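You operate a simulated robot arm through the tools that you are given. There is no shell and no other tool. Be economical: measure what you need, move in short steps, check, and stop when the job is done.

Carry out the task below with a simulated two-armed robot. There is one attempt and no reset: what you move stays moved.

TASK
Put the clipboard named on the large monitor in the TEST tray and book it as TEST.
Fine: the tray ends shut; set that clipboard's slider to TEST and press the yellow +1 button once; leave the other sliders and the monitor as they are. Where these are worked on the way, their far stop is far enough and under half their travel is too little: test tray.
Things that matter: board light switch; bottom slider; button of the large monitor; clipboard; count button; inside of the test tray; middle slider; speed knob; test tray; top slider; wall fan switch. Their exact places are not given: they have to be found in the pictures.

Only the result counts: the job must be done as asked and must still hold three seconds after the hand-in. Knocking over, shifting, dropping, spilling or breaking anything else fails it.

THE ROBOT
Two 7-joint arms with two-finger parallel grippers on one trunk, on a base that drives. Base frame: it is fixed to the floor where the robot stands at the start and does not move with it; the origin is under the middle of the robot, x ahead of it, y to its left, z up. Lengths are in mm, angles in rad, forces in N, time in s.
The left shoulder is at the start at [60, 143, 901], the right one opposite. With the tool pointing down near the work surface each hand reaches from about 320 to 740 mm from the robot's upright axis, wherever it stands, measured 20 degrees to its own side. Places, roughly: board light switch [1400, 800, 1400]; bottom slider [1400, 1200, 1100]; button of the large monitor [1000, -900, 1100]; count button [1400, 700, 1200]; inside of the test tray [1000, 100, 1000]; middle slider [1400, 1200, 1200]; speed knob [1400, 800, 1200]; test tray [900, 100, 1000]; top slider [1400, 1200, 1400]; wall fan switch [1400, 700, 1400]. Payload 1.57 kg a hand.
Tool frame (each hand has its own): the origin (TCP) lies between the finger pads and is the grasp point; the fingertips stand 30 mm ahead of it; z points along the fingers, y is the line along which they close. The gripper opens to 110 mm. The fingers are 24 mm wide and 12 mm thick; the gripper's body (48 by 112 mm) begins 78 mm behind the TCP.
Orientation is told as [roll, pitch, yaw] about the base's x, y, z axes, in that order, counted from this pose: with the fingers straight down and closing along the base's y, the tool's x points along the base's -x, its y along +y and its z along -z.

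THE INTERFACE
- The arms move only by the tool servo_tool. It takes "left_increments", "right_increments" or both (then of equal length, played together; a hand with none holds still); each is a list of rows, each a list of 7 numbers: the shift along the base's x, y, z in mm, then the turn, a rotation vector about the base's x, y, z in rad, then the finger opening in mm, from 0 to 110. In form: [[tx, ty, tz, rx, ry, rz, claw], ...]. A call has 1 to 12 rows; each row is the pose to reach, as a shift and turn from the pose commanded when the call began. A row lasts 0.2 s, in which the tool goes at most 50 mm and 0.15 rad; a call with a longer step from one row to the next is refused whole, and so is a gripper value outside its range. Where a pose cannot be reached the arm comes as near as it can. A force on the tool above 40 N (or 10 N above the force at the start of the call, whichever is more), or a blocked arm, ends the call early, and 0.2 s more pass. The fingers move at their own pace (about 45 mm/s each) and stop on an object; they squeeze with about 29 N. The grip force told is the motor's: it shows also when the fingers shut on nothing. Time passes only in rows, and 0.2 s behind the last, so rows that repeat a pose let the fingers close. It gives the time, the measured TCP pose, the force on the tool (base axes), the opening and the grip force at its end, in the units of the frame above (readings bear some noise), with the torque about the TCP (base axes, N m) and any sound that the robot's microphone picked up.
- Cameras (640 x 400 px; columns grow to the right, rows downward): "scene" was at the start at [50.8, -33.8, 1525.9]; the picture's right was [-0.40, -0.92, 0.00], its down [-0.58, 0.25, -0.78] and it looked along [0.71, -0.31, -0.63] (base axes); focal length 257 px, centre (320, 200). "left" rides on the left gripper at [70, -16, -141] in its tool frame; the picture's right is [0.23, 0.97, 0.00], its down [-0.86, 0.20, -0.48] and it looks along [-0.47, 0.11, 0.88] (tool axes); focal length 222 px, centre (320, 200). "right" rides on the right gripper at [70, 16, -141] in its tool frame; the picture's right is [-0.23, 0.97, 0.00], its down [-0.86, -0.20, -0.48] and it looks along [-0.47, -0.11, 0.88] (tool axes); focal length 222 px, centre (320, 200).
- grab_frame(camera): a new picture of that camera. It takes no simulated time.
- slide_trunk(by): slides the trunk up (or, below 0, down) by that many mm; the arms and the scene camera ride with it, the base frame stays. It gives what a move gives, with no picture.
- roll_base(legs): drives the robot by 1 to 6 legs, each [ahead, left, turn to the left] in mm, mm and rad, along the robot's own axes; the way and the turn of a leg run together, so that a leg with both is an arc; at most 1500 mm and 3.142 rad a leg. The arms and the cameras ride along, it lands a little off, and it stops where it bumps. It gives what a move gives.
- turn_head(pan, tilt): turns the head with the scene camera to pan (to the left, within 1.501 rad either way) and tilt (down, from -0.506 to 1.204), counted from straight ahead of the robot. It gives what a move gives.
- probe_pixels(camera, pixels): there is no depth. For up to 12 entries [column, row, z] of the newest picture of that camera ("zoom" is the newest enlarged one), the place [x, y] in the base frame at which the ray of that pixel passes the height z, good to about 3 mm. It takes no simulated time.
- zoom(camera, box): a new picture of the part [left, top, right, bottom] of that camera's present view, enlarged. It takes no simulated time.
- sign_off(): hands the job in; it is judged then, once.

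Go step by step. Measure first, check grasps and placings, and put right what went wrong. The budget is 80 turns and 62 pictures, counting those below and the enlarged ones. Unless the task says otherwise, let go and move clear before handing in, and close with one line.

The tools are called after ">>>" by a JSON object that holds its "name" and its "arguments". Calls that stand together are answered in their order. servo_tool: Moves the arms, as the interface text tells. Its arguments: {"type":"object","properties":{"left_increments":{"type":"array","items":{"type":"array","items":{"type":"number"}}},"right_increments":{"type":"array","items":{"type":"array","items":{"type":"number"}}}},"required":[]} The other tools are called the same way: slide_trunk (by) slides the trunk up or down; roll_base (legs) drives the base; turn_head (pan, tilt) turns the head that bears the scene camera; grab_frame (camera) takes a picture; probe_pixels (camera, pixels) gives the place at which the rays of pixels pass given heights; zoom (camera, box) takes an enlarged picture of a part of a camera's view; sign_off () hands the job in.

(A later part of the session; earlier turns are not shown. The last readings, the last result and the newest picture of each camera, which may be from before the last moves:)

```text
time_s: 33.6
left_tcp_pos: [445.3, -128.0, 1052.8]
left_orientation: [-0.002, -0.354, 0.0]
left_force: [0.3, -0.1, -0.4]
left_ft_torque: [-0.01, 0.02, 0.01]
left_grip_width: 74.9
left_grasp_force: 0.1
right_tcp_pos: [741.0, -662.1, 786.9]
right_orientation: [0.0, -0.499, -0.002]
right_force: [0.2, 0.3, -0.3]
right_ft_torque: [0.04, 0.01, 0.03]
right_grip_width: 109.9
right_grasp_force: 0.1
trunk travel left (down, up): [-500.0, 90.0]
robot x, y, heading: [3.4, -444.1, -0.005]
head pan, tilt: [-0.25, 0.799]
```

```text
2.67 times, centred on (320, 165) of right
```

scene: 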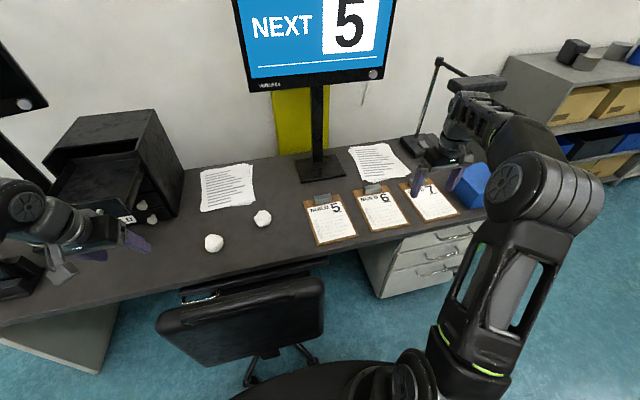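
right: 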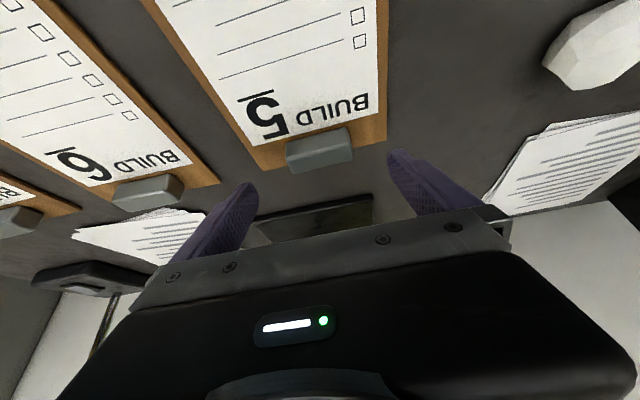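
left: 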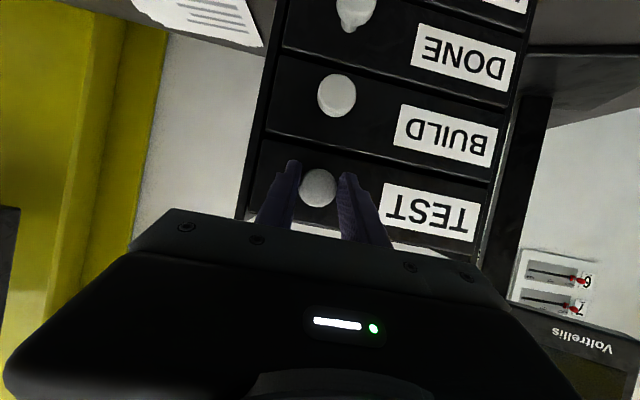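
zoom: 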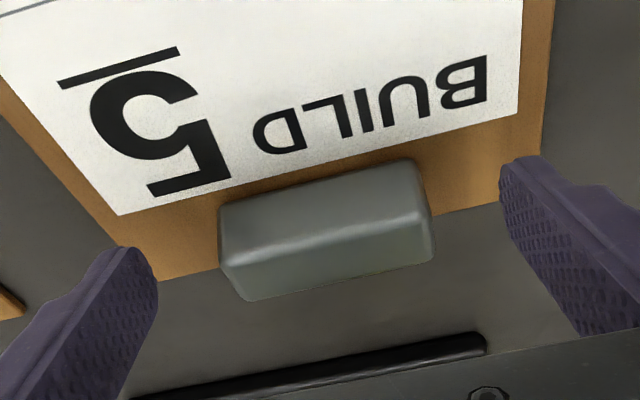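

Tips straddle the clip with no contact. I lower 3 mm more and close.

>>> {"name": "servo_tool", "arguments": {"right_increments": [[0, 2, -3, 0, 0, 0, 110], [0, 2, -3, 0, 0, 0, 80], [0, 2, -3, 0, 0, 0, 55], [0, 2, -3, 0, 0, 0, 45], [0, 2, -3, 0, 0, 0, 45], [0, 2, -3, 0, 0, 0, 45]]}}

>>> {"name": "zoom", "arguments": {"camera": "right", "box": [200, 90, 440, 240]}}

```text
time_s: 35.0
left_tcp_pos: [445.4, -127.1, 1052.6]
left_orientation: [-0.001, -0.352, -0.002]
left_force: [-0.1, 0.4, -0.1]
left_ft_torque: [0.01, 0.0, 0.05]
left_grip_width: 75.3
left_grasp_force: 0.0
right_tcp_pos: [741.9, -658.4, 784.0]
right_orientation: [-0.001, -0.499, -0.001]
right_force: [-0.7, 0.0, 0.8]
right_ft_torque: [0.0, -0.01, -0.03]
right_grip_width: 45.3
right_grasp_force: 0.0
trunk travel left (down, up): [-500.0, 90.0]
robot x, y, heading: [-0.1, -443.5, -0.002]
head pan, tilt: [-0.25, 0.799]
```

```text
2.67 times, centred on (320, 165) of right
```

zoom: 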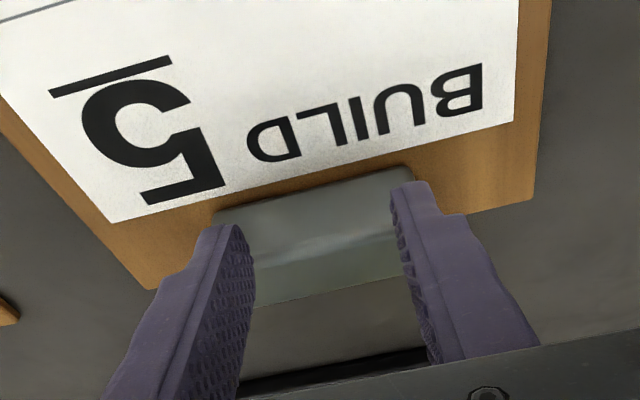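

The fingers closed at 45 mm on nothing—the desk is lower than assumed, so they are above the clip. I reopen, shift forward and lower to contact.

>>> {"name": "servo_tool", "arguments": {"right_increments": [[0, 0, 0, 0, 0, 0, 80], [0, 0, 0, 0, 0, 0, 110], [5, 0, 0, 0, 0, 0, 110], [12, 0, -6, 0, 0, 0, 110], [18, 0, -12, 0, 0, 0, 110], [20, 0, -17, 0, 0, 0, 110], [20, 0, -20, 0, 0, 0, 110], [20, 0, -20, 0, 0, 0, 110]]}}

>>> {"name": "zoom", "arguments": {"camera": "right", "box": [200, 90, 440, 240]}}

```text
time_s: 36.8
left_tcp_pos: [446.0, -127.9, 1051.9]
left_orientation: [-0.001, -0.352, -0.001]
left_force: [-0.4, -0.3, -0.2]
left_ft_torque: [0.0, -0.01, 0.02]
left_grip_width: 75.0
left_grasp_force: 0.0
right_tcp_pos: [761.9, -658.8, 761.6]
right_orientation: [0.0, -0.499, -0.001]
right_force: [0.8, -0.3, 0.0]
right_ft_torque: [-0.05, -0.02, -0.02]
right_grip_width: 109.8
right_grasp_force: 0.1
trunk travel left (down, up): [-500.0, 90.0]
robot x, y, heading: [1.8, -445.2, -0.006]
head pan, tilt: [-0.25, 0.799]
```

```text
2.67 times, centred on (320, 165) of right
```

zoom: 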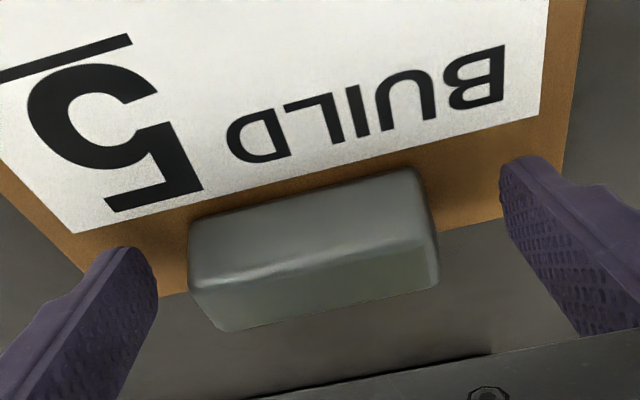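

Still no contact; tips line up with the clip's middle at (330,212). I lower a bit more and close.

>>> {"name": "servo_tool", "arguments": {"right_increments": [[1, 0, -3, 0, 0, 0, 110], [2, 0, -6, 0, 0, 0, 110], [2, 0, -8, 0, 0, 0, 110], [2, 0, -8, 0, 0, 0, 80], [2, 0, -8, 0, 0, 0, 60], [2, 0, -8, 0, 0, 0, 45], [2, 0, -8, 0, 0, 0, 45], [2, 0, -8, 0, 0, 0, 45]]}}

>>> {"name": "zoom", "arguments": {"camera": "right", "box": [200, 90, 440, 240]}}

```text
time_s: 38.6
left_tcp_pos: [443.6, -127.2, 1052.5]
left_orientation: [-0.001, -0.355, -0.001]
left_force: [0.0, 0.3, 0.3]
left_ft_torque: [0.03, 0.02, -0.01]
left_grip_width: 74.9
left_grasp_force: 0.0
right_tcp_pos: [764.6, -659.2, 758.0]
right_orientation: [0.0, -0.503, -0.003]
right_force: [2.3, -4.7, 18.9]
right_ft_torque: [-0.19, -0.2, 0.19]
right_grip_width: 75.2
right_grasp_force: 28.9
trunk travel left (down, up): [-500.0, 90.0]
robot x, y, heading: [0.5, -444.9, 0.004]
head pan, tilt: [-0.25, 0.799]
```

```text
2.67 times, centred on (320, 165) of right
```

zoom: 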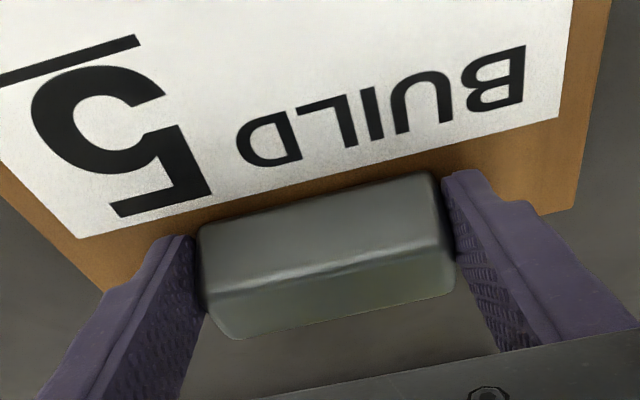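

Clip gripped (75 mm, 29 N), tips resting on the board. I lift 60 mm and check.

>>> {"name": "servo_tool", "arguments": {"right_increments": [[0, 0, 8, 0, 0, 0, 45], [0, 0, 20, 0, 0, 0, 45], [0, 0, 35, 0, 0, 0, 45], [0, 0, 50, 0, 0, 0, 45], [0, 0, 65, 0, 0, 0, 45], [0, 0, 65, 0, 0, 0, 45]]}}

>>> {"name": "zoom", "arguments": {"camera": "scene", "box": [230, 130, 470, 280]}}

```text
time_s: 40.0
left_tcp_pos: [446.7, -127.8, 1052.3]
left_orientation: [-0.003, -0.353, -0.001]
left_force: [0.0, 0.3, 0.1]
left_ft_torque: [0.0, -0.03, 0.0]
left_grip_width: 75.1
left_grasp_force: 0.1
right_tcp_pos: [763.6, -658.4, 818.8]
right_orientation: [0.0, -0.498, -0.001]
right_force: [0.5, 0.7, -1.9]
right_ft_torque: [-0.03, -0.09, -0.02]
right_grip_width: 74.9
right_grasp_force: 29.0
trunk travel left (down, up): [-500.0, 90.0]
robot x, y, heading: [-4.1, -444.1, -0.001]
head pan, tilt: [-0.25, 0.799]
```

```text
2.67 times, centred on (350, 205) of scene
```

zoom: 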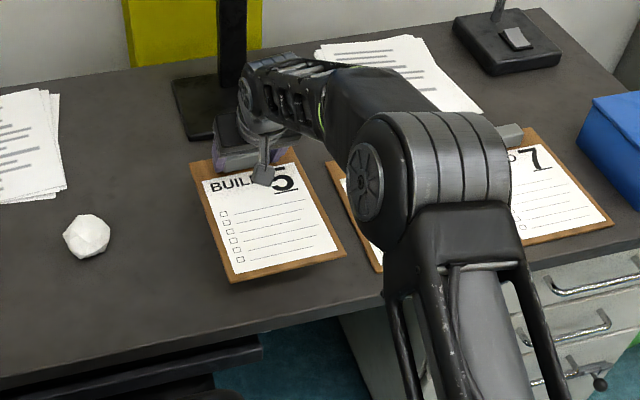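

The board is up and roughly level. I raise the trunk and the hand to clear the tray, drawing it back slightly.

>>> {"name": "slide_trunk", "arguments": {"by": 88}}

>>> {"name": "servo_tool", "arguments": {"right_increments": [[-8, 0, 30, 0, 0, 0, 45], [-18, 0, 60, 0, 0, 0, 45], [-28, 0, 90, 0, 0, 0, 45], [-38, 0, 120, 0, 0, 0, 45], [-48, 0, 150, 0, 0, 0, 45], [-58, 0, 180, 0, 0, 0, 45], [-64, 0, 210, 0, 0, 0, 45], [-64, 0, 225, 0, 0, 0, 45], [-64, 0, 225, 0, 0, 0, 45]]}}

>>> {"name": "grab_frame", "arguments": {"camera": "scene"}}

```text
time_s: 41.2
left_tcp_pos: [447.1, -127.4, 1140.2]
left_orientation: [-0.001, -0.352, -0.001]
left_force: [-0.1, -0.5, 0.3]
left_ft_torque: [0.0, 0.03, -0.03]
left_grip_width: 74.9
left_grasp_force: 0.0
right_tcp_pos: [763.8, -658.5, 907.4]
right_orientation: [0.001, -0.499, -0.001]
right_force: [1.2, -0.8, -2.5]
right_ft_torque: [0.0, -0.13, 0.0]
right_grip_width: 75.0
right_grasp_force: 29.0
trunk travel left (down, up): [-588.0, 2.0]
robot x, y, heading: [-1.9, -443.8, -0.001]
head pan, tilt: [-0.25, 0.799]
```

```text
time_s: 43.2
left_tcp_pos: [446.8, -127.3, 1140.4]
left_orientation: [-0.003, -0.351, -0.001]
left_force: [-0.3, 0.6, 0.5]
left_ft_torque: [0.01, 0.02, 0.03]
left_grip_width: 75.1
left_grasp_force: 0.1
right_tcp_pos: [699.7, -660.4, 1133.0]
right_orientation: [0.0, -0.5, -0.001]
right_force: [-0.1, 0.4, -2.5]
right_ft_torque: [-0.01, -0.05, 0.0]
right_grip_width: 74.8
right_grasp_force: 29.3
trunk travel left (down, up): [-588.0, 2.0]
robot x, y, heading: [-2.6, -444.4, 0.005]
head pan, tilt: [-0.25, 0.799]
```

```text
24 pictures are left
```

scene: 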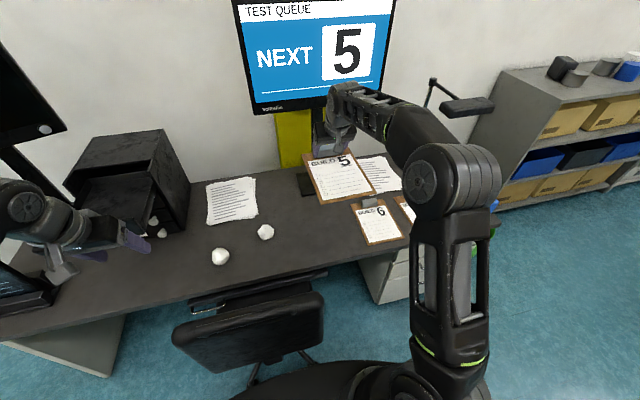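

Board is held steady. I drive left 660 mm so the tray lies on the right arm's side.

>>> {"name": "roll_base", "arguments": {"legs": [[0, 660, 0]]}}

>>> {"name": "turn_head", "arguments": {"pan": -0.1, "tilt": 0.75}}

>>> {"name": "grab_frame", "arguments": {"camera": "scene"}}

```text
time_s: 46.9
left_tcp_pos: [441.7, 541.4, 1140.8]
left_orientation: [-0.002, -0.353, 0.01]
left_force: [-0.3, -0.6, -0.5]
left_ft_torque: [0.0, 0.03, 0.02]
left_grip_width: 74.9
left_grasp_force: 0.1
right_tcp_pos: [700.7, 10.9, 1134.1]
right_orientation: [-0.001, -0.501, 0.01]
right_force: [0.3, -0.1, -1.6]
right_ft_torque: [0.0, -0.1, 0.01]
right_grip_width: 74.9
right_grasp_force: 28.7
trunk travel left (down, up): [-588.0, 2.0]
robot x, y, heading: [-2.9, 224.0, 0.011]
head pan, tilt: [-0.25, 0.799]
```

```text
time_s: 47.6
left_tcp_pos: [441.3, 540.4, 1140.0]
left_orientation: [-0.002, -0.352, 0.009]
left_force: [-0.4, -0.3, 0.1]
left_ft_torque: [0.01, -0.04, 0.0]
left_grip_width: 75.1
left_grasp_force: 0.0
right_tcp_pos: [700.9, 10.0, 1133.1]
right_orientation: [0.001, -0.499, 0.006]
right_force: [0.4, 0.8, -1.8]
right_ft_torque: [0.03, -0.08, 0.01]
right_grip_width: 74.6
right_grasp_force: 29.0
trunk travel left (down, up): [-588.0, 2.0]
robot x, y, heading: [-1.9, 217.8, 0.008]
head pan, tilt: [-0.099, 0.75]
```

```text
23 pictures are left
```

scene: 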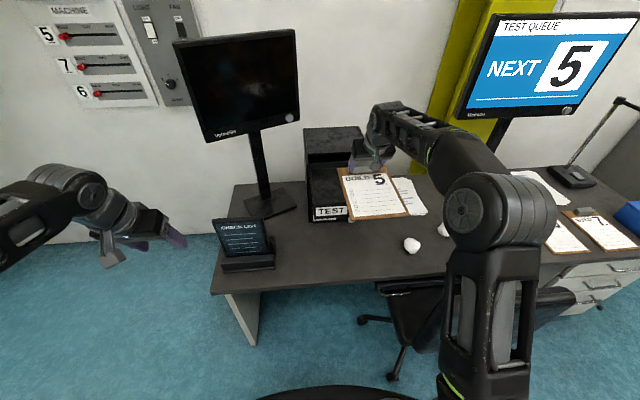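

I check the chair's nearest casters and desk edge before driving forward.

>>> {"name": "probe_pixels", "arguments": {"camera": "scene", "pixels": [[362, 321, 30], [392, 379, 30], [300, 289, 725], [215, 290, 725], [247, 344, 0], [380, 290, 450]]}}

```text
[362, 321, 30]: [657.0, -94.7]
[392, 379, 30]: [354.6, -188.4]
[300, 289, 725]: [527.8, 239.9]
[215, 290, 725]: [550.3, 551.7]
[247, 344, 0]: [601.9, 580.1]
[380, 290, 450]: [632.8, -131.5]
```

Clear. I drive forward 130 mm.

>>> {"name": "roll_base", "arguments": {"legs": [[130, 0, -0.008]]}}

>>> {"name": "grab_frame", "arguments": {"camera": "right"}}

>>> {"name": "turn_head", "arguments": {"pan": -0.2, "tilt": 0.7}}

>>> {"name": "zoom", "arguments": {"camera": "scene", "box": [220, 110, 420, 250]}}

```text
time_s: 48.9
left_tcp_pos: [574.4, 538.5, 1140.0]
left_orientation: [-0.001, -0.351, 0.002]
left_force: [1.3, 0.7, 0.5]
left_ft_torque: [0.0, 0.03, 0.03]
left_grip_width: 75.2
left_grasp_force: 0.0
right_tcp_pos: [831.6, 6.0, 1131.9]
right_orientation: [0.0, -0.498, 0.003]
right_force: [0.7, 0.8, -2.4]
right_ft_torque: [-0.01, -0.05, 0.02]
right_grip_width: 74.9
right_grasp_force: 28.7
trunk travel left (down, up): [-588.0, 2.0]
robot x, y, heading: [127.2, 221.6, 0.003]
head pan, tilt: [-0.099, 0.75]
```

```text
22 pictures are left
```

right: 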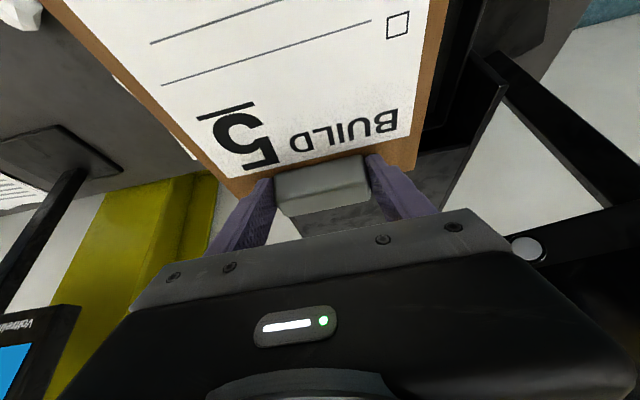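

```text
time_s: 49.6
left_tcp_pos: [574.2, 538.2, 1140.7]
left_orientation: [-0.002, -0.353, 0.001]
left_force: [0.4, 0.9, 0.2]
left_ft_torque: [0.01, -0.01, 0.03]
left_grip_width: 75.2
left_grasp_force: 0.1
right_tcp_pos: [829.0, 7.1, 1132.8]
right_orientation: [0.0, -0.498, 0.003]
right_force: [0.4, -0.7, -1.3]
right_ft_torque: [0.0, -0.07, 0.01]
right_grip_width: 74.6
right_grasp_force: 29.2
trunk travel left (down, up): [-588.0, 2.0]
robot x, y, heading: [128.4, 221.5, 0.001]
head pan, tilt: [-0.201, 0.7]
```

```text
2.86 times, centred on (320, 180) of scene
```

zoom: 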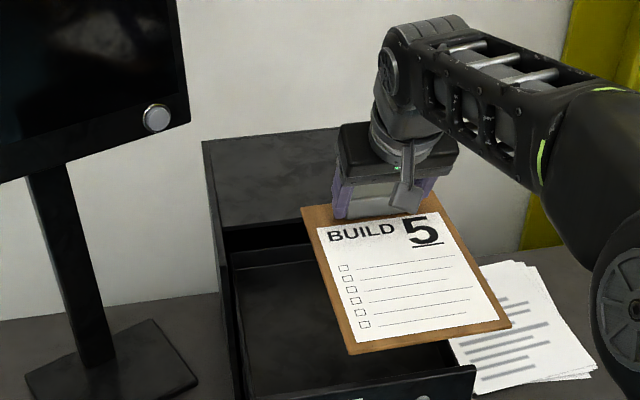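

Board hovers above tray but ~45 mm too far right. I shift left/forward and descend to just above the tray walls, then check.

>>> {"name": "servo_tool", "arguments": {"right_increments": [[6, 15, 0, 0, 0, 0, 45], [12, 30, 0, 0, 0, 0, 45], [16, 45, 0, 0, 0, 0, 45], [16, 45, -25, 0, 0, 0, 45], [16, 45, -50, 0, 0, 0, 45], [16, 45, -65, 0, 0, 0, 45], [16, 45, -65, 0, 0, 0, 45]]}}

>>> {"name": "zoom", "arguments": {"camera": "scene", "box": [220, 110, 420, 250]}}

>>> {"name": "grab_frame", "arguments": {"camera": "right"}}

```text
time_s: 51.2
left_tcp_pos: [572.0, 538.0, 1142.0]
left_orientation: [-0.003, -0.353, 0.004]
left_force: [0.0, 0.0, -0.3]
left_ft_torque: [0.01, -0.04, -0.01]
left_grip_width: 74.9
left_grasp_force: 0.0
right_tcp_pos: [843.6, 51.7, 1068.5]
right_orientation: [-0.002, -0.499, 0.003]
right_force: [0.7, 0.0, -1.5]
right_ft_torque: [0.01, -0.06, -0.01]
right_grip_width: 74.5
right_grasp_force: 28.7
trunk travel left (down, up): [-588.0, 2.0]
robot x, y, heading: [127.9, 219.4, 0.002]
head pan, tilt: [-0.201, 0.7]
```

```text
2.86 times, centred on (320, 180) of scene
```

zoom: 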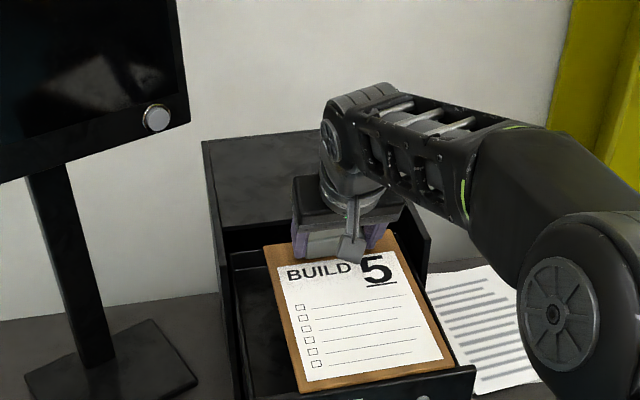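

```text
19 pictures are left
```

right: 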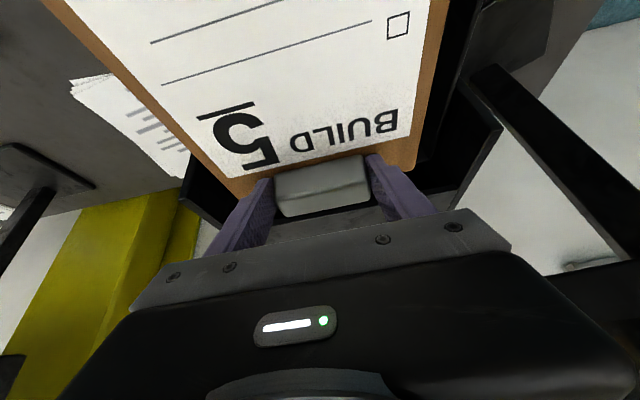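

>>> {"name": "probe_pixels", "arguments": {"camera": "zoom", "pixels": [[455, 362, 1033], [302, 392, 1033], [474, 367, 1033], [430, 260, 1000], [263, 247, 1033], [232, 265, 1004], [236, 300, 1004], [472, 390, 960]]}}

```text
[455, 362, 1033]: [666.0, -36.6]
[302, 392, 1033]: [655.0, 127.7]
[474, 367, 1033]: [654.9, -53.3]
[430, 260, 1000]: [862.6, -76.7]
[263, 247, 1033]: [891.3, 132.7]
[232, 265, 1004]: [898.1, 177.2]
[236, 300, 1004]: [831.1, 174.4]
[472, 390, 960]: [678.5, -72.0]
```

Board spans x≈660–891, y −37…128; the tray centre is a bit further left. I shift y +8, x +3 and descend further with checks.

>>> {"name": "servo_tool", "arguments": {"right_increments": [[3, 8, 0, 0, 0, 0, 45], [3, 8, -12, 0, 0, 0, 45], [3, 8, -24, 0, 0, 0, 45], [3, 8, -34, 0, 0, 0, 45], [3, 8, -34, 0, 0, 0, 45]]}}

>>> {"name": "zoom", "arguments": {"camera": "scene", "box": [270, 170, 400, 260]}}

```text
time_s: 52.4
left_tcp_pos: [573.2, 537.9, 1141.7]
left_orientation: [-0.001, -0.351, 0.001]
left_force: [-0.3, -0.5, 0.3]
left_ft_torque: [0.02, 0.0, 0.0]
left_grip_width: 74.9
left_grasp_force: 0.0
right_tcp_pos: [847.7, 59.3, 1034.3]
right_orientation: [0.003, -0.498, 0.002]
right_force: [-0.9, -1.1, 3.1]
right_ft_torque: [-0.02, 0.74, 0.12]
right_grip_width: 74.4
right_grasp_force: 28.8
trunk travel left (down, up): [-588.0, 2.0]
robot x, y, heading: [128.4, 222.2, 0.001]
head pan, tilt: [-0.201, 0.7]
```

```text
4.44 times, centred on (335, 215) of scene
```

zoom: 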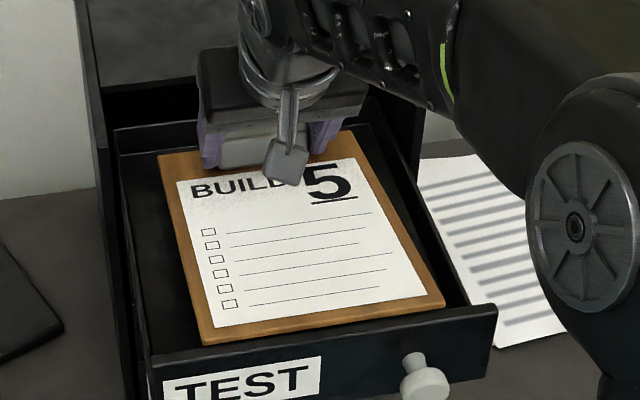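

Front end touched something (+0.74 N m): the board's near edge is on the tray's front plate. I lift 12 mm, shift 14 mm inwards, and lower again.

>>> {"name": "servo_tool", "arguments": {"right_increments": [[0, 0, 10, 0, 0, 0, 45], [7, 2, 12, 0, 0, 0, 45], [14, 4, 12, 0, 0, 0, 45], [14, 4, 0, 0, 0, 0, 45], [14, 4, -8, 0, 0, 0, 45], [14, 4, -8, 0, 0, 0, 45]]}}

>>> {"name": "zoom", "arguments": {"camera": "scene", "box": [270, 170, 400, 260]}}

```text
time_s: 53.8
left_tcp_pos: [573.0, 538.3, 1139.8]
left_orientation: [-0.003, -0.353, 0.003]
left_force: [0.8, -0.2, 0.2]
left_ft_torque: [-0.02, -0.01, 0.01]
left_grip_width: 75.0
left_grasp_force: 0.1
right_tcp_pos: [863.9, 64.1, 1026.2]
right_orientation: [-0.001, -0.499, 0.003]
right_force: [-0.7, 0.2, -1.4]
right_ft_torque: [0.02, -0.09, -0.01]
right_grip_width: 74.2
right_grasp_force: 29.0
trunk travel left (down, up): [-588.0, 2.0]
robot x, y, heading: [126.0, 218.8, 0.004]
head pan, tilt: [-0.201, 0.7]
```

```text
4.44 times, centred on (335, 215) of scene
```

zoom: 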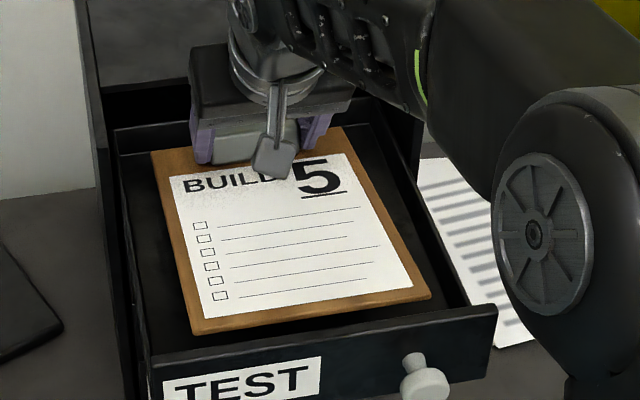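

Free now and the near edge sits behind the front plate. I continue down to contact with the floor.

>>> {"name": "servo_tool", "arguments": {"right_increments": [[0, 0, -8, 0, 0, 0, 45], [0, 0, -15, 0, 0, 0, 45], [0, 0, -20, 0, 0, 0, 45], [0, 0, -24, 0, 0, 0, 45]]}}

>>> {"name": "zoom", "arguments": {"camera": "scene", "box": [270, 170, 400, 260]}}

```text
time_s: 54.8
left_tcp_pos: [572.5, 538.4, 1141.2]
left_orientation: [-0.002, -0.353, 0.002]
left_force: [0.2, -0.7, 0.5]
left_ft_torque: [-0.03, 0.01, 0.0]
left_grip_width: 75.2
left_grasp_force: 0.0
right_tcp_pos: [862.7, 63.4, 1007.4]
right_orientation: [0.002, -0.509, 0.004]
right_force: [-0.4, -0.6, 15.8]
right_ft_torque: [-0.51, -0.79, 0.06]
right_grip_width: 74.4
right_grasp_force: 28.8
trunk travel left (down, up): [-588.0, 2.0]
robot x, y, heading: [127.9, 225.1, 0.003]
head pan, tilt: [-0.201, 0.7]
```

```text
4.44 times, centred on (335, 215) of scene
```

zoom: 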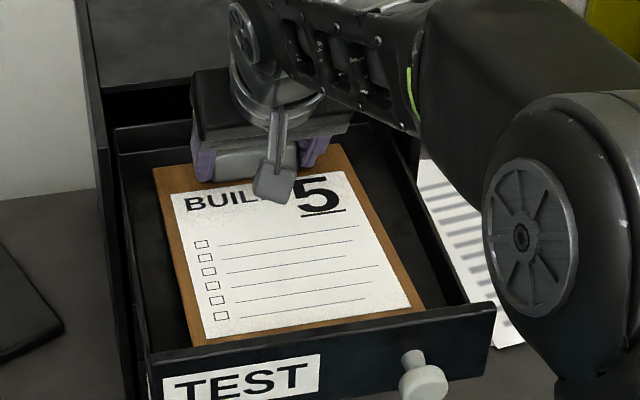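

The board lies on the tray floor with floor contact (16 N). I release and back the hand out along its axis.

>>> {"name": "servo_tool", "arguments": {"right_increments": [[0, 0, 3, 0, 0, 0, 60], [0, 0, 3, 0, 0, 0, 90], [0, 0, 3, 0, 0, 0, 105], [0, 0, 3, 0, 0, 0, 105], [-12, 0, 25, 0, 0, 0, 105], [-24, 0, 50, 0, 0, 0, 105], [-40, 0, 85, 0, 0, 0, 105], [-60, -20, 120, 0, 0, 0, 105], [-80, -60, 130, 0, 0, 0, 105], [-110, -95, 130, 0, 0, 0, 105], [-140, -130, 130, 0, 0, 0, 105]]}}

>>> {"name": "zoom", "arguments": {"camera": "scene", "box": [250, 160, 410, 270]}}

```text
time_s: 57.2
left_tcp_pos: [571.8, 538.1, 1141.0]
left_orientation: [-0.001, -0.354, 0.002]
left_force: [-1.4, 0.0, 0.1]
left_ft_torque: [0.02, -0.01, -0.04]
left_grip_width: 75.1
left_grasp_force: 0.0
right_tcp_pos: [721.3, -67.5, 1133.5]
right_orientation: [0.001, -0.5, 0.005]
right_force: [-0.2, 0.5, 0.7]
right_ft_torque: [0.01, 0.0, -0.01]
right_grip_width: 105.1
right_grasp_force: 0.0
trunk travel left (down, up): [-588.0, 2.0]
robot x, y, heading: [128.9, 221.6, 0.004]
head pan, tilt: [-0.201, 0.7]
```

```text
3.64 times, centred on (330, 215) of scene
```

zoom: 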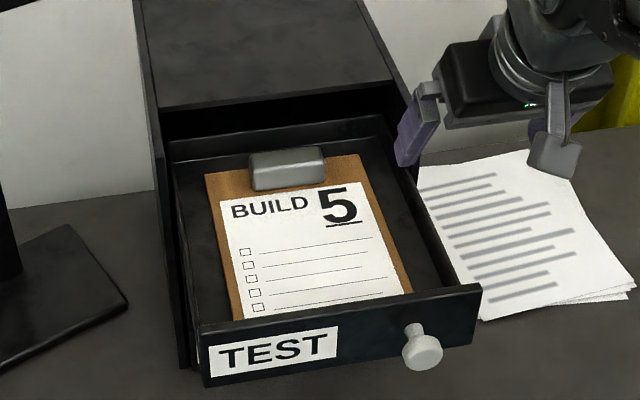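

Clipboard 5 lies flat in the TEST tray. Now I bring the right hand in front of the tray with fingers closed.

>>> {"name": "servo_tool", "arguments": {"right_increments": [[-40, 0, 0, 0, 0, 0, 60], [-80, 0, 0, 0, 0, 0, 20], [-120, 10, 0, 0, 0, 0, 0], [-140, 40, -30, 0, 0, 0, 0], [-145, 80, -65, 0, 0, 0, 0], [-145, 119, -100, 0, 0, 0, 0], [-145, 119, -114, 0, 0, 0, 0], [-145, 119, -114, 0, 0, 0, 0]]}}

>>> {"name": "zoom", "arguments": {"camera": "scene", "box": [250, 160, 410, 270]}}

```text
refused: row 5 steps farther than a row can; nothing moved
```

```text
3.64 times, centred on (330, 215) of scene
```

zoom: 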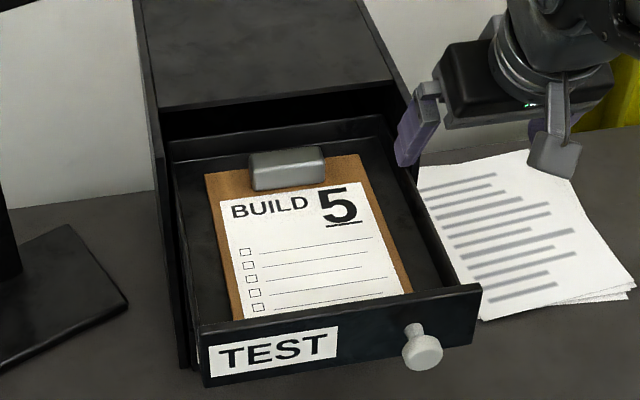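

>>> {"name": "servo_tool", "arguments": {"right_increments": [[-40, 0, 0, 0, 0, 0, 60], [-80, 0, 0, 0, 0, 0, 20], [-120, 10, 0, 0, 0, 0, 0], [-140, 35, -25, 0, 0, 0, 0], [-145, 65, -55, 0, 0, 0, 0], [-145, 95, -85, 0, 0, 0, 0], [-145, 119, -110, 0, 0, 0, 0], [-145, 119, -114, 0, 0, 0, 0], [-145, 119, -114, 0, 0, 0, 0]]}}

>>> {"name": "zoom", "arguments": {"camera": "scene", "box": [250, 160, 410, 270]}}

```text
time_s: 59.2
left_tcp_pos: [572.2, 538.8, 1140.6]
left_orientation: [-0.001, -0.354, 0.001]
left_force: [-0.1, 0.1, -0.5]
left_ft_torque: [-0.02, -0.02, 0.03]
left_grip_width: 74.9
left_grasp_force: 0.1
right_tcp_pos: [576.4, 53.6, 1017.7]
right_orientation: [0.002, -0.5, 0.001]
right_force: [-1.0, -0.4, -0.5]
right_ft_torque: [0.02, 0.01, 0.06]
right_grip_width: 0.0
right_grasp_force: 21.3
trunk travel left (down, up): [-588.0, 2.0]
robot x, y, heading: [126.6, 219.6, 0.002]
head pan, tilt: [-0.201, 0.7]
```

```text
3.64 times, centred on (330, 215) of scene
```

zoom: 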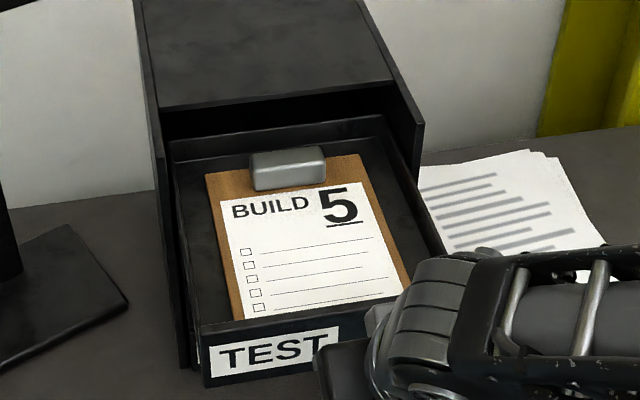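

In position before the plate. I push the tray shut along +x.

>>> {"name": "servo_tool", "arguments": {"right_increments": [[20, 0, 0, 0, 0, 0, 0], [40, 0, 0, 0, 0, 0, 0], [60, 0, 0, 0, 0, 0, 0], [80, 0, 0, 0, 0, 0, 0], [100, 0, 0, 0, 0, 0, 0], [120, 0, 0, 0, 0, 0, 0], [140, 0, 0, 0, 0, 0, 0], [160, 0, 0, 0, 0, 0, 0], [180, 0, 0, 0, 0, 0, 0], [195, 0, 0, 0, 0, 0, 0], [205, 0, 0, 0, 0, 0, 0]]}}

>>> {"name": "servo_tool", "arguments": {"right_increments": [[5, 0, 0, 0, 0, 0, 0], [10, 0, 0, 0, 0, 0, 0], [15, 0, 0, 0, 0, 0, 0], [20, 0, 0, 0, 0, 0, 0], [25, 0, 0, 0, 0, 0, 0], [30, 0, 0, 0, 0, 0, 0], [35, 0, 0, 0, 0, 0, 0]]}}

>>> {"name": "zoom", "arguments": {"camera": "scene", "box": [250, 140, 410, 250]}}

```text
time_s: 61.6
left_tcp_pos: [574.3, 537.3, 1141.1]
left_orientation: [-0.004, -0.354, 0.002]
left_force: [-0.2, 0.1, 0.1]
left_ft_torque: [-0.01, -0.05, -0.01]
left_grip_width: 75.0
left_grasp_force: 0.1
right_tcp_pos: [781.2, 51.6, 1018.3]
right_orientation: [0.001, -0.499, 0.001]
right_force: [-0.9, 1.0, -0.9]
right_ft_torque: [0.0, -0.01, 0.03]
right_grip_width: 0.1
right_grasp_force: 21.2
trunk travel left (down, up): [-588.0, 2.0]
robot x, y, heading: [130.3, 220.4, 0.002]
head pan, tilt: [-0.201, 0.7]
```

```text
time_s: 63.2
left_tcp_pos: [571.5, 536.7, 1142.0]
left_orientation: [-0.003, -0.354, 0.001]
left_force: [-0.8, 0.3, -0.6]
left_ft_torque: [-0.01, 0.0, -0.01]
left_grip_width: 74.8
left_grasp_force: 0.2
right_tcp_pos: [814.3, 52.9, 1017.8]
right_orientation: [-0.002, -0.496, 0.002]
right_force: [-15.6, -0.1, 1.9]
right_ft_torque: [0.2, 0.26, 0.01]
right_grip_width: 0.1
right_grasp_force: 21.2
trunk travel left (down, up): [-588.0, 2.0]
robot x, y, heading: [127.7, 219.6, -0.001]
head pan, tilt: [-0.201, 0.7]
```

```text
3.64 times, centred on (330, 195) of scene
```

zoom: 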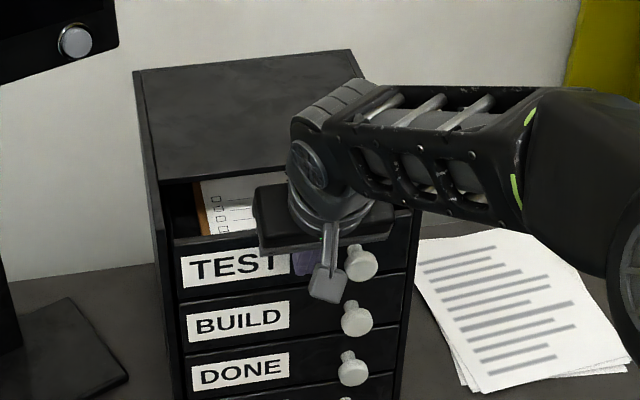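

The tray met its stop (−15.6 N). I back the right hand off and check the tray.

>>> {"name": "servo_tool", "arguments": {"right_increments": [[-15, 0, 0, 0, 0, 0, 0], [-50, 0, 10, 0, 0, 0, 0], [-95, 0, 25, 0, 0, 0, 0], [-140, 0, 40, 0, 0, 0, 0], [-185, 0, 55, 0, 0, 0, 0], [-230, 0, 70, 0, 0, 0, 0], [-270, -5, 85, 0, 0, 0, 0], [-300, -10, 100, 0, 0, 0, 0]]}}

>>> {"name": "turn_head", "arguments": {"pan": 0.15, "tilt": 0.45}}

>>> {"name": "grab_frame", "arguments": {"camera": "scene"}}

```text
time_s: 65.0
left_tcp_pos: [571.5, 538.7, 1142.2]
left_orientation: [-0.001, -0.354, 0.002]
left_force: [0.0, -0.1, 0.3]
left_ft_torque: [-0.01, -0.03, 0.01]
left_grip_width: 75.0
left_grasp_force: 0.0
right_tcp_pos: [514.1, 42.8, 1116.9]
right_orientation: [0.001, -0.501, 0.002]
right_force: [0.0, -0.2, 0.0]
right_ft_torque: [0.01, 0.01, 0.02]
right_grip_width: 0.0
right_grasp_force: 20.9
trunk travel left (down, up): [-588.0, 2.0]
robot x, y, heading: [128.3, 219.0, 0.003]
head pan, tilt: [-0.201, 0.7]
```

```text
time_s: 65.8
left_tcp_pos: [573.0, 538.1, 1140.1]
left_orientation: [-0.002, -0.352, 0.002]
left_force: [-0.2, 0.1, -0.4]
left_ft_torque: [-0.03, -0.02, -0.02]
left_grip_width: 75.2
left_grasp_force: 0.1
right_tcp_pos: [516.5, 43.0, 1116.5]
right_orientation: [-0.001, -0.498, 0.002]
right_force: [0.2, 0.3, 0.1]
right_ft_torque: [-0.01, -0.02, 0.01]
right_grip_width: 0.0
right_grasp_force: 21.5
trunk travel left (down, up): [-588.0, 2.0]
robot x, y, heading: [127.5, 221.6, 0.001]
head pan, tilt: [0.15, 0.45]
```

```text
11 pictures are left
```

scene: 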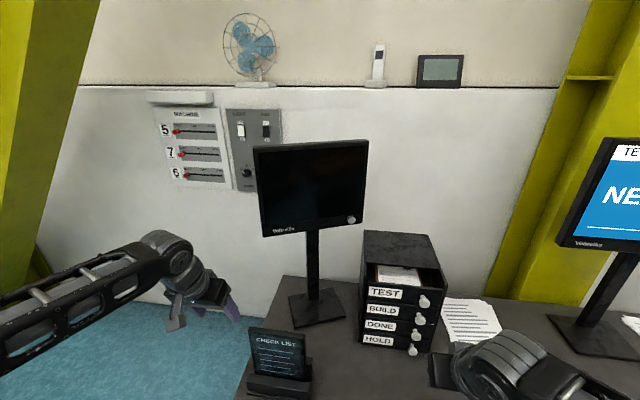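

The tray looks shut (knobs aligned in a row). Now I drive back, left past the desk end, and look at the wall board before going forward.

>>> {"name": "roll_base", "arguments": {"legs": [[-130, 0, 0], [0, 760, 0], [350, 0, 0]]}}

>>> {"name": "turn_head", "arguments": {"pan": 0.05, "tilt": 0.45}}

>>> {"name": "grab_frame", "arguments": {"camera": "scene"}}

```text
time_s: 72.7
left_tcp_pos: [794.6, 1310.7, 1140.1]
left_orientation: [-0.001, -0.353, 0.008]
left_force: [0.3, 0.0, -0.2]
left_ft_torque: [0.0, 0.02, -0.01]
left_grip_width: 75.0
left_grasp_force: 0.1
right_tcp_pos: [738.7, 814.9, 1116.5]
right_orientation: [-0.001, -0.499, 0.006]
right_force: [1.2, 0.0, -1.0]
right_ft_torque: [0.01, -0.02, -0.01]
right_grip_width: 0.0
right_grasp_force: 21.9
trunk travel left (down, up): [-588.0, 2.0]
robot x, y, heading: [351.8, 992.7, 0.004]
head pan, tilt: [0.15, 0.45]
```

```text
time_s: 73.4
left_tcp_pos: [793.8, 1309.9, 1140.9]
left_orientation: [0.0, -0.352, 0.006]
left_force: [-0.6, 0.6, 0.1]
left_ft_torque: [-0.01, 0.0, 0.03]
left_grip_width: 74.9
left_grasp_force: 0.0
right_tcp_pos: [739.2, 814.3, 1117.0]
right_orientation: [0.0, -0.498, 0.006]
right_force: [-0.6, -0.3, -0.3]
right_ft_torque: [0.0, -0.01, 0.0]
right_grip_width: 0.0
right_grasp_force: 21.3
trunk travel left (down, up): [-588.0, 2.0]
robot x, y, heading: [349.6, 991.1, 0.005]
head pan, tilt: [0.051, 0.45]
```

```text
10 pictures are left
```

scene: 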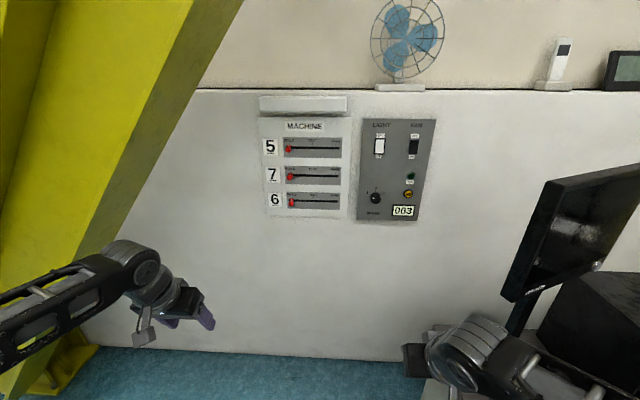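

The whole panel is visible: slider-5 knob (288,149), yellow +1 button (408,194). I get the wall depth from its base line and probe rays.

>>> {"name": "zoom", "arguments": {"camera": "scene", "box": [250, 100, 440, 225]}}

>>> {"name": "probe_pixels", "arguments": {"camera": "scene", "pixels": [[250, 353, 0], [350, 358, 0], [288, 149, 1350], [288, 149, 1300], [408, 194, 1200], [408, 194, 1150], [408, 194, 1100], [288, 149, 1250]]}}

```text
3.20 times, centred on (345, 162) of scene
```

zoom: 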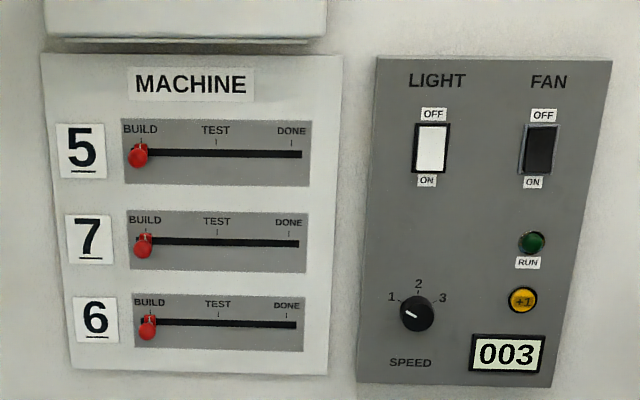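

```text
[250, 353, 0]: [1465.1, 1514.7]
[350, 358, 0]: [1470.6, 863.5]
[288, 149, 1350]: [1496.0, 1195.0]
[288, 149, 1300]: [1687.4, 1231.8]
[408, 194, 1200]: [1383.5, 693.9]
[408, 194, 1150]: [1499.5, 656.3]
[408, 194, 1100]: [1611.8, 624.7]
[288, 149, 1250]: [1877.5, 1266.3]
```

Wall is at x≈1465; slider knob near (1420,1180,1370), button near (1430,679,1180), small monitor's near corner at about (896,565). I position at (720,1150) for the button with the right arm.

>>> {"name": "roll_base", "arguments": {"legs": [[0, 160, -0.005], [370, 0, 0]]}}

>>> {"name": "servo_tool", "arguments": {"right_increments": [[0, 10, 10, 0, -0.14, 0, 0], [0, 10, 20, 0, -0.28, 0, 0], [0, 10, 30, 0, -0.42, 0, 0], [0, 0, 40, 0, -0.56, 0, 0], [5, 0, 45, 0, -0.7, 0, 0], [10, -10, 50, 0, -0.8, 0, 0], [20, -20, 55, 0, -0.9, 0, 0], [30, -30, 60, 0, -0.9, 0, 0]]}}

```text
time_s: 76.8
left_tcp_pos: [1166.7, 1467.0, 1141.3]
left_orientation: [-0.003, -0.353, -0.001]
left_force: [-0.4, 0.5, -0.1]
left_ft_torque: [-0.01, -0.01, 0.01]
left_grip_width: 75.1
left_grasp_force: 0.0
right_tcp_pos: [1106.8, 972.4, 1116.6]
right_orientation: [0.0, -0.498, -0.002]
right_force: [0.3, -0.3, 0.1]
right_ft_torque: [0.02, 0.02, -0.05]
right_grip_width: 0.0
right_grasp_force: 21.4
trunk travel left (down, up): [-588.0, 2.0]
robot x, y, heading: [721.4, 1150.2, -0.001]
head pan, tilt: [0.051, 0.45]
```

```text
time_s: 78.6
left_tcp_pos: [1164.1, 1466.1, 1141.4]
left_orientation: [-0.002, -0.353, -0.001]
left_force: [-0.1, 0.1, -0.5]
left_ft_torque: [0.04, 0.03, 0.04]
left_grip_width: 75.1
left_grasp_force: 0.0
right_tcp_pos: [1220.9, 936.4, 1252.2]
right_orientation: [0.019, -1.4, -0.019]
right_force: [-0.5, 0.2, -0.9]
right_ft_torque: [0.0, -0.02, -0.01]
right_grip_width: 0.0
right_grasp_force: 21.4
right hand out of reach, approached as far as the arm can: row 2, 3, 4, 5, 6, 7, 8
trunk travel left (down, up): [-588.0, 2.0]
robot x, y, heading: [719.4, 1150.2, -0.003]
head pan, tilt: [0.051, 0.45]
```

Now I swing toward a stand-off before the button, yawing the hand −0.35.

>>> {"name": "servo_tool", "arguments": {"right_increments": [[15, -27, -9, 0, 0, -0.05, 0], [30, -54, -18, 0, 0, -0.1, 0], [45, -81, -27, 0, 0, -0.15, 0], [60, -108, -36, 0, 0, -0.2, 0], [75, -135, -45, 0, 0, -0.25, 0], [90, -162, -54, 0, 0, -0.3, 0], [105, -189, -63, 0, 0, -0.35, 0], [119, -216, -72, 0, 0, -0.35, 0], [119, -216, -72, 0, 0, -0.35, 0]]}}

>>> {"name": "turn_head", "arguments": {"pan": -0.35, "tilt": 0.5}}

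>>> {"name": "grab_frame", "arguments": {"camera": "scene"}}

>>> {"name": "grab_frame", "arguments": {"camera": "right"}}

```text
time_s: 80.6
left_tcp_pos: [1164.3, 1467.4, 1140.9]
left_orientation: [-0.001, -0.355, -0.001]
left_force: [0.2, -0.5, 0.9]
left_ft_torque: [0.02, -0.01, -0.03]
left_grip_width: 75.0
left_grasp_force: 0.1
right_tcp_pos: [1339.6, 720.8, 1180.9]
right_orientation: [0.011, -1.401, -0.36]
right_force: [0.1, 1.1, 0.2]
right_ft_torque: [0.0, -0.03, 0.03]
right_grip_width: 0.0
right_grasp_force: 21.0
trunk travel left (down, up): [-588.0, 2.0]
robot x, y, heading: [720.1, 1143.8, -0.001]
head pan, tilt: [0.051, 0.45]
```

```text
time_s: 81.5
left_tcp_pos: [1165.0, 1466.2, 1140.3]
left_orientation: [-0.002, -0.353, -0.002]
left_force: [0.5, -0.3, 0.4]
left_ft_torque: [0.04, 0.01, 0.03]
left_grip_width: 74.8
left_grasp_force: 0.1
right_tcp_pos: [1340.7, 721.9, 1181.0]
right_orientation: [0.013, -1.4, -0.362]
right_force: [-1.0, -0.3, -0.7]
right_ft_torque: [0.03, -0.02, 0.0]
right_grip_width: 0.0
right_grasp_force: 21.6
trunk travel left (down, up): [-588.0, 2.0]
robot x, y, heading: [719.9, 1152.4, -0.003]
head pan, tilt: [-0.351, 0.499]
```

```text
8 pictures are left
```

scene: 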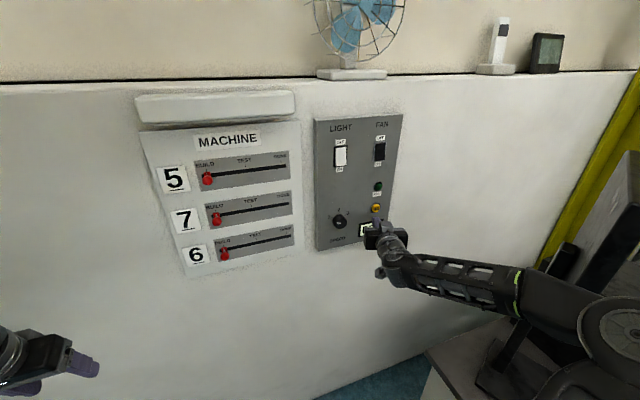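

```text
7 pictures are left
```

right: 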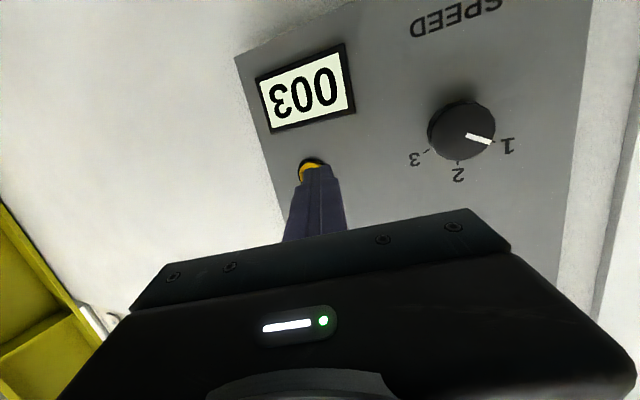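

I intersect new rays with the earlier ones for the button and slider.

>>> {"name": "probe_pixels", "arguments": {"camera": "scene", "pixels": [[376, 208, 1200], [376, 208, 1150], [207, 178, 1370], [207, 178, 1330], [286, 166, 1370], [246, 171, 1370], [207, 172, 1370], [246, 171, 1350]]}}

>>> {"name": "probe_pixels", "arguments": {"camera": "right", "pixels": [[310, 166, 1150], [310, 166, 1170], [310, 166, 1190], [318, 166, 1170], [460, 130, 1150]]}}

```text
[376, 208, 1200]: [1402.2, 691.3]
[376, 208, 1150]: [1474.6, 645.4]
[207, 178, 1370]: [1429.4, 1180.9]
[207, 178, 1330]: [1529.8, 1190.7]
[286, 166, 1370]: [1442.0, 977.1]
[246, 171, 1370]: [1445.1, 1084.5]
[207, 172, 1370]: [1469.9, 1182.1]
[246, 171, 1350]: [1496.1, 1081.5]
```

```text
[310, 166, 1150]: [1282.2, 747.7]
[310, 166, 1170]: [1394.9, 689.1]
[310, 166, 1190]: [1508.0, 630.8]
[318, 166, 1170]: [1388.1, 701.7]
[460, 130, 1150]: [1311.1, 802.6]
```

Button at about (1433,673,1178). I align in front of it first, then press in small steps.

>>> {"name": "servo_tool", "arguments": {"right_increments": [[20, -20, 1, 0, 0, 0.05, 0], [40, -41, 2, 0, 0, 0.1, 0], [50, -43, 2, 0, 0, 0.15, 0], [50, -43, 2, 0, 0, 0.15, 0]]}}

>>> {"name": "zoom", "arguments": {"camera": "right", "box": [220, 30, 420, 230]}}

```text
time_s: 82.5
left_tcp_pos: [1164.5, 1466.0, 1141.0]
left_orientation: [-0.001, -0.353, -0.002]
left_force: [-0.2, -0.7, -0.7]
left_ft_torque: [-0.03, 0.02, 0.01]
left_grip_width: 74.9
left_grasp_force: 0.0
right_tcp_pos: [1388.9, 678.4, 1183.4]
right_orientation: [0.01, -1.4, -0.21]
right_force: [-11.0, 1.3, -3.9]
right_ft_torque: [0.0, 0.03, 0.09]
right_grip_width: 0.2
right_grasp_force: 21.5
trunk travel left (down, up): [-588.0, 2.0]
robot x, y, heading: [719.5, 1153.1, -0.004]
head pan, tilt: [-0.351, 0.499]
heard: click
```

```text
2.00 times, centred on (320, 130) of right
```

zoom: 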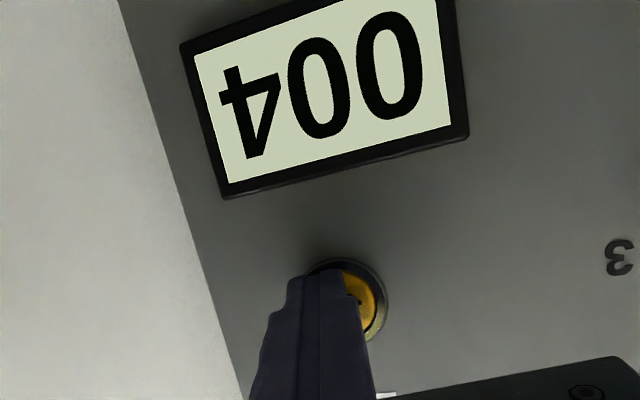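

The counter reads 004 with one click – pressed once. I back straight off and tuck the right arm.

>>> {"name": "servo_tool", "arguments": {"right_increments": [[-30, 5, 0, 0, 0, 0, 0], [-60, 20, 5, 0, 0, 0, 0], [-90, 50, 10, 0, 0, 0.05, 0], [-110, 90, 20, 0, 0, 0.1, 0], [-130, 130, 30, 0, 0, 0.15, 0], [-150, 170, 40, 0, 0, 0.2, 0], [-165, 210, 50, 0, 0, 0.2, 0], [-165, 240, 60, 0, 0, 0.2, 0]]}}

```text
time_s: 84.2
left_tcp_pos: [1164.9, 1467.5, 1140.8]
left_orientation: [-0.005, -0.352, -0.001]
left_force: [-0.1, -0.7, -0.8]
left_ft_torque: [-0.04, 0.03, 0.01]
left_grip_width: 75.2
left_grasp_force: 0.1
right_tcp_pos: [1226.4, 923.6, 1241.9]
right_orientation: [0.004, -1.398, -0.004]
right_force: [-0.9, 0.0, 0.0]
right_ft_torque: [-0.01, 0.03, -0.05]
right_grip_width: 0.0
right_grasp_force: 21.2
trunk travel left (down, up): [-588.0, 2.0]
robot x, y, heading: [716.8, 1154.4, -0.0]
head pan, tilt: [-0.351, 0.499]
```

Next the slider: I strafe right 110 mm so it falls on the left arm's side, then turn the left hand forward at a stand-off.

>>> {"name": "roll_base", "arguments": {"legs": [[0, -110, 0]]}}

>>> {"name": "servo_tool", "arguments": {"left_increments": [[0, -10, 20, 0, -0.14, 0, 75], [5, -20, 40, 0, -0.28, 0, 75], [10, -30, 60, 0, -0.42, 0, 75], [20, -40, 80, 0, -0.56, 0, 75], [30, -50, 105, 0, -0.7, 0, 75], [45, -60, 130, 0, -0.84, 0, 75], [60, -70, 155, 0, -0.95, 0, 75], [75, -80, 180, 0, -1.05, 0, 75], [90, -90, 205, 0, -1.15, 0, 75], [105, -100, 222, 0, -1.15, 0, 75], [115, -110, 222, 0, -1.15, 0, 75]]}}

```text
time_s: 85.4
left_tcp_pos: [1165.0, 1355.2, 1140.8]
left_orientation: [-0.001, -0.353, -0.002]
left_force: [-0.2, -0.7, -0.3]
left_ft_torque: [0.01, -0.04, 0.01]
left_grip_width: 74.9
left_grasp_force: 0.1
right_tcp_pos: [1226.0, 808.9, 1241.6]
right_orientation: [0.019, -1.4, -0.019]
right_force: [-0.5, 0.2, -0.9]
right_ft_torque: [0.0, -0.01, 0.02]
right_grip_width: 0.1
right_grasp_force: 21.0
trunk travel left (down, up): [-588.0, 2.0]
robot x, y, heading: [718.3, 1039.1, -0.009]
head pan, tilt: [-0.351, 0.499]
```

```text
time_s: 87.8
left_tcp_pos: [1279.4, 1245.2, 1362.3]
left_orientation: [0.024, -1.501, -0.025]
left_force: [0.1, -0.4, 0.4]
left_ft_torque: [0.01, -0.01, 0.01]
left_grip_width: 74.8
left_grasp_force: 0.0
right_tcp_pos: [1225.0, 809.6, 1242.4]
right_orientation: [0.013, -1.397, -0.012]
right_force: [-0.3, -0.3, 0.8]
right_ft_torque: [0.0, -0.03, 0.01]
right_grip_width: 0.3
right_grasp_force: 21.3
trunk travel left (down, up): [-588.0, 2.0]
robot x, y, heading: [719.2, 1038.5, 0.002]
head pan, tilt: [-0.351, 0.499]
```

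Stand-off reached. I move in line with the knob and take a hand picture.

>>> {"name": "servo_tool", "arguments": {"left_increments": [[15, -20, 0, 0, 0, 0, 60], [30, -40, 0, 0, 0, 0, 50], [40, -61, 1, 0, 0, 0, 50], [50, -61, 2, 0, 0, 0, 50], [50, -61, 2, 0, 0, 0, 50]]}}

>>> {"name": "grab_frame", "arguments": {"camera": "left"}}

```text
time_s: 89.0
left_tcp_pos: [1329.7, 1185.0, 1363.8]
left_orientation: [0.031, -1.502, -0.034]
left_force: [0.4, 0.7, 0.8]
left_ft_torque: [-0.02, -0.01, -0.01]
left_grip_width: 50.1
left_grasp_force: 0.0
right_tcp_pos: [1225.2, 809.1, 1241.6]
right_orientation: [0.014, -1.399, -0.014]
right_force: [-0.3, 0.4, -0.2]
right_ft_torque: [0.01, 0.01, 0.02]
right_grip_width: 0.3
right_grasp_force: 21.1
trunk travel left (down, up): [-588.0, 2.0]
robot x, y, heading: [721.0, 1041.7, -0.005]
head pan, tilt: [-0.351, 0.499]
```

```text
5 pictures are left
```

left: 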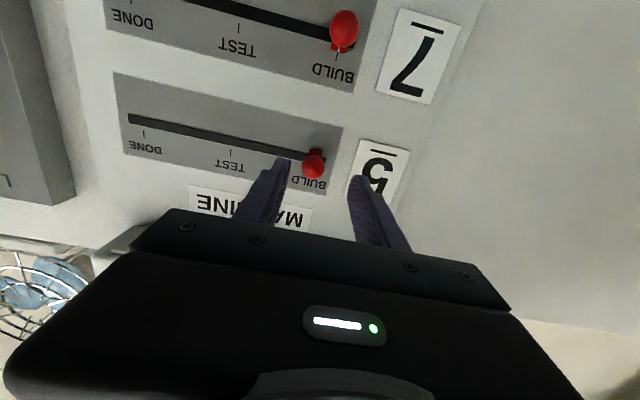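

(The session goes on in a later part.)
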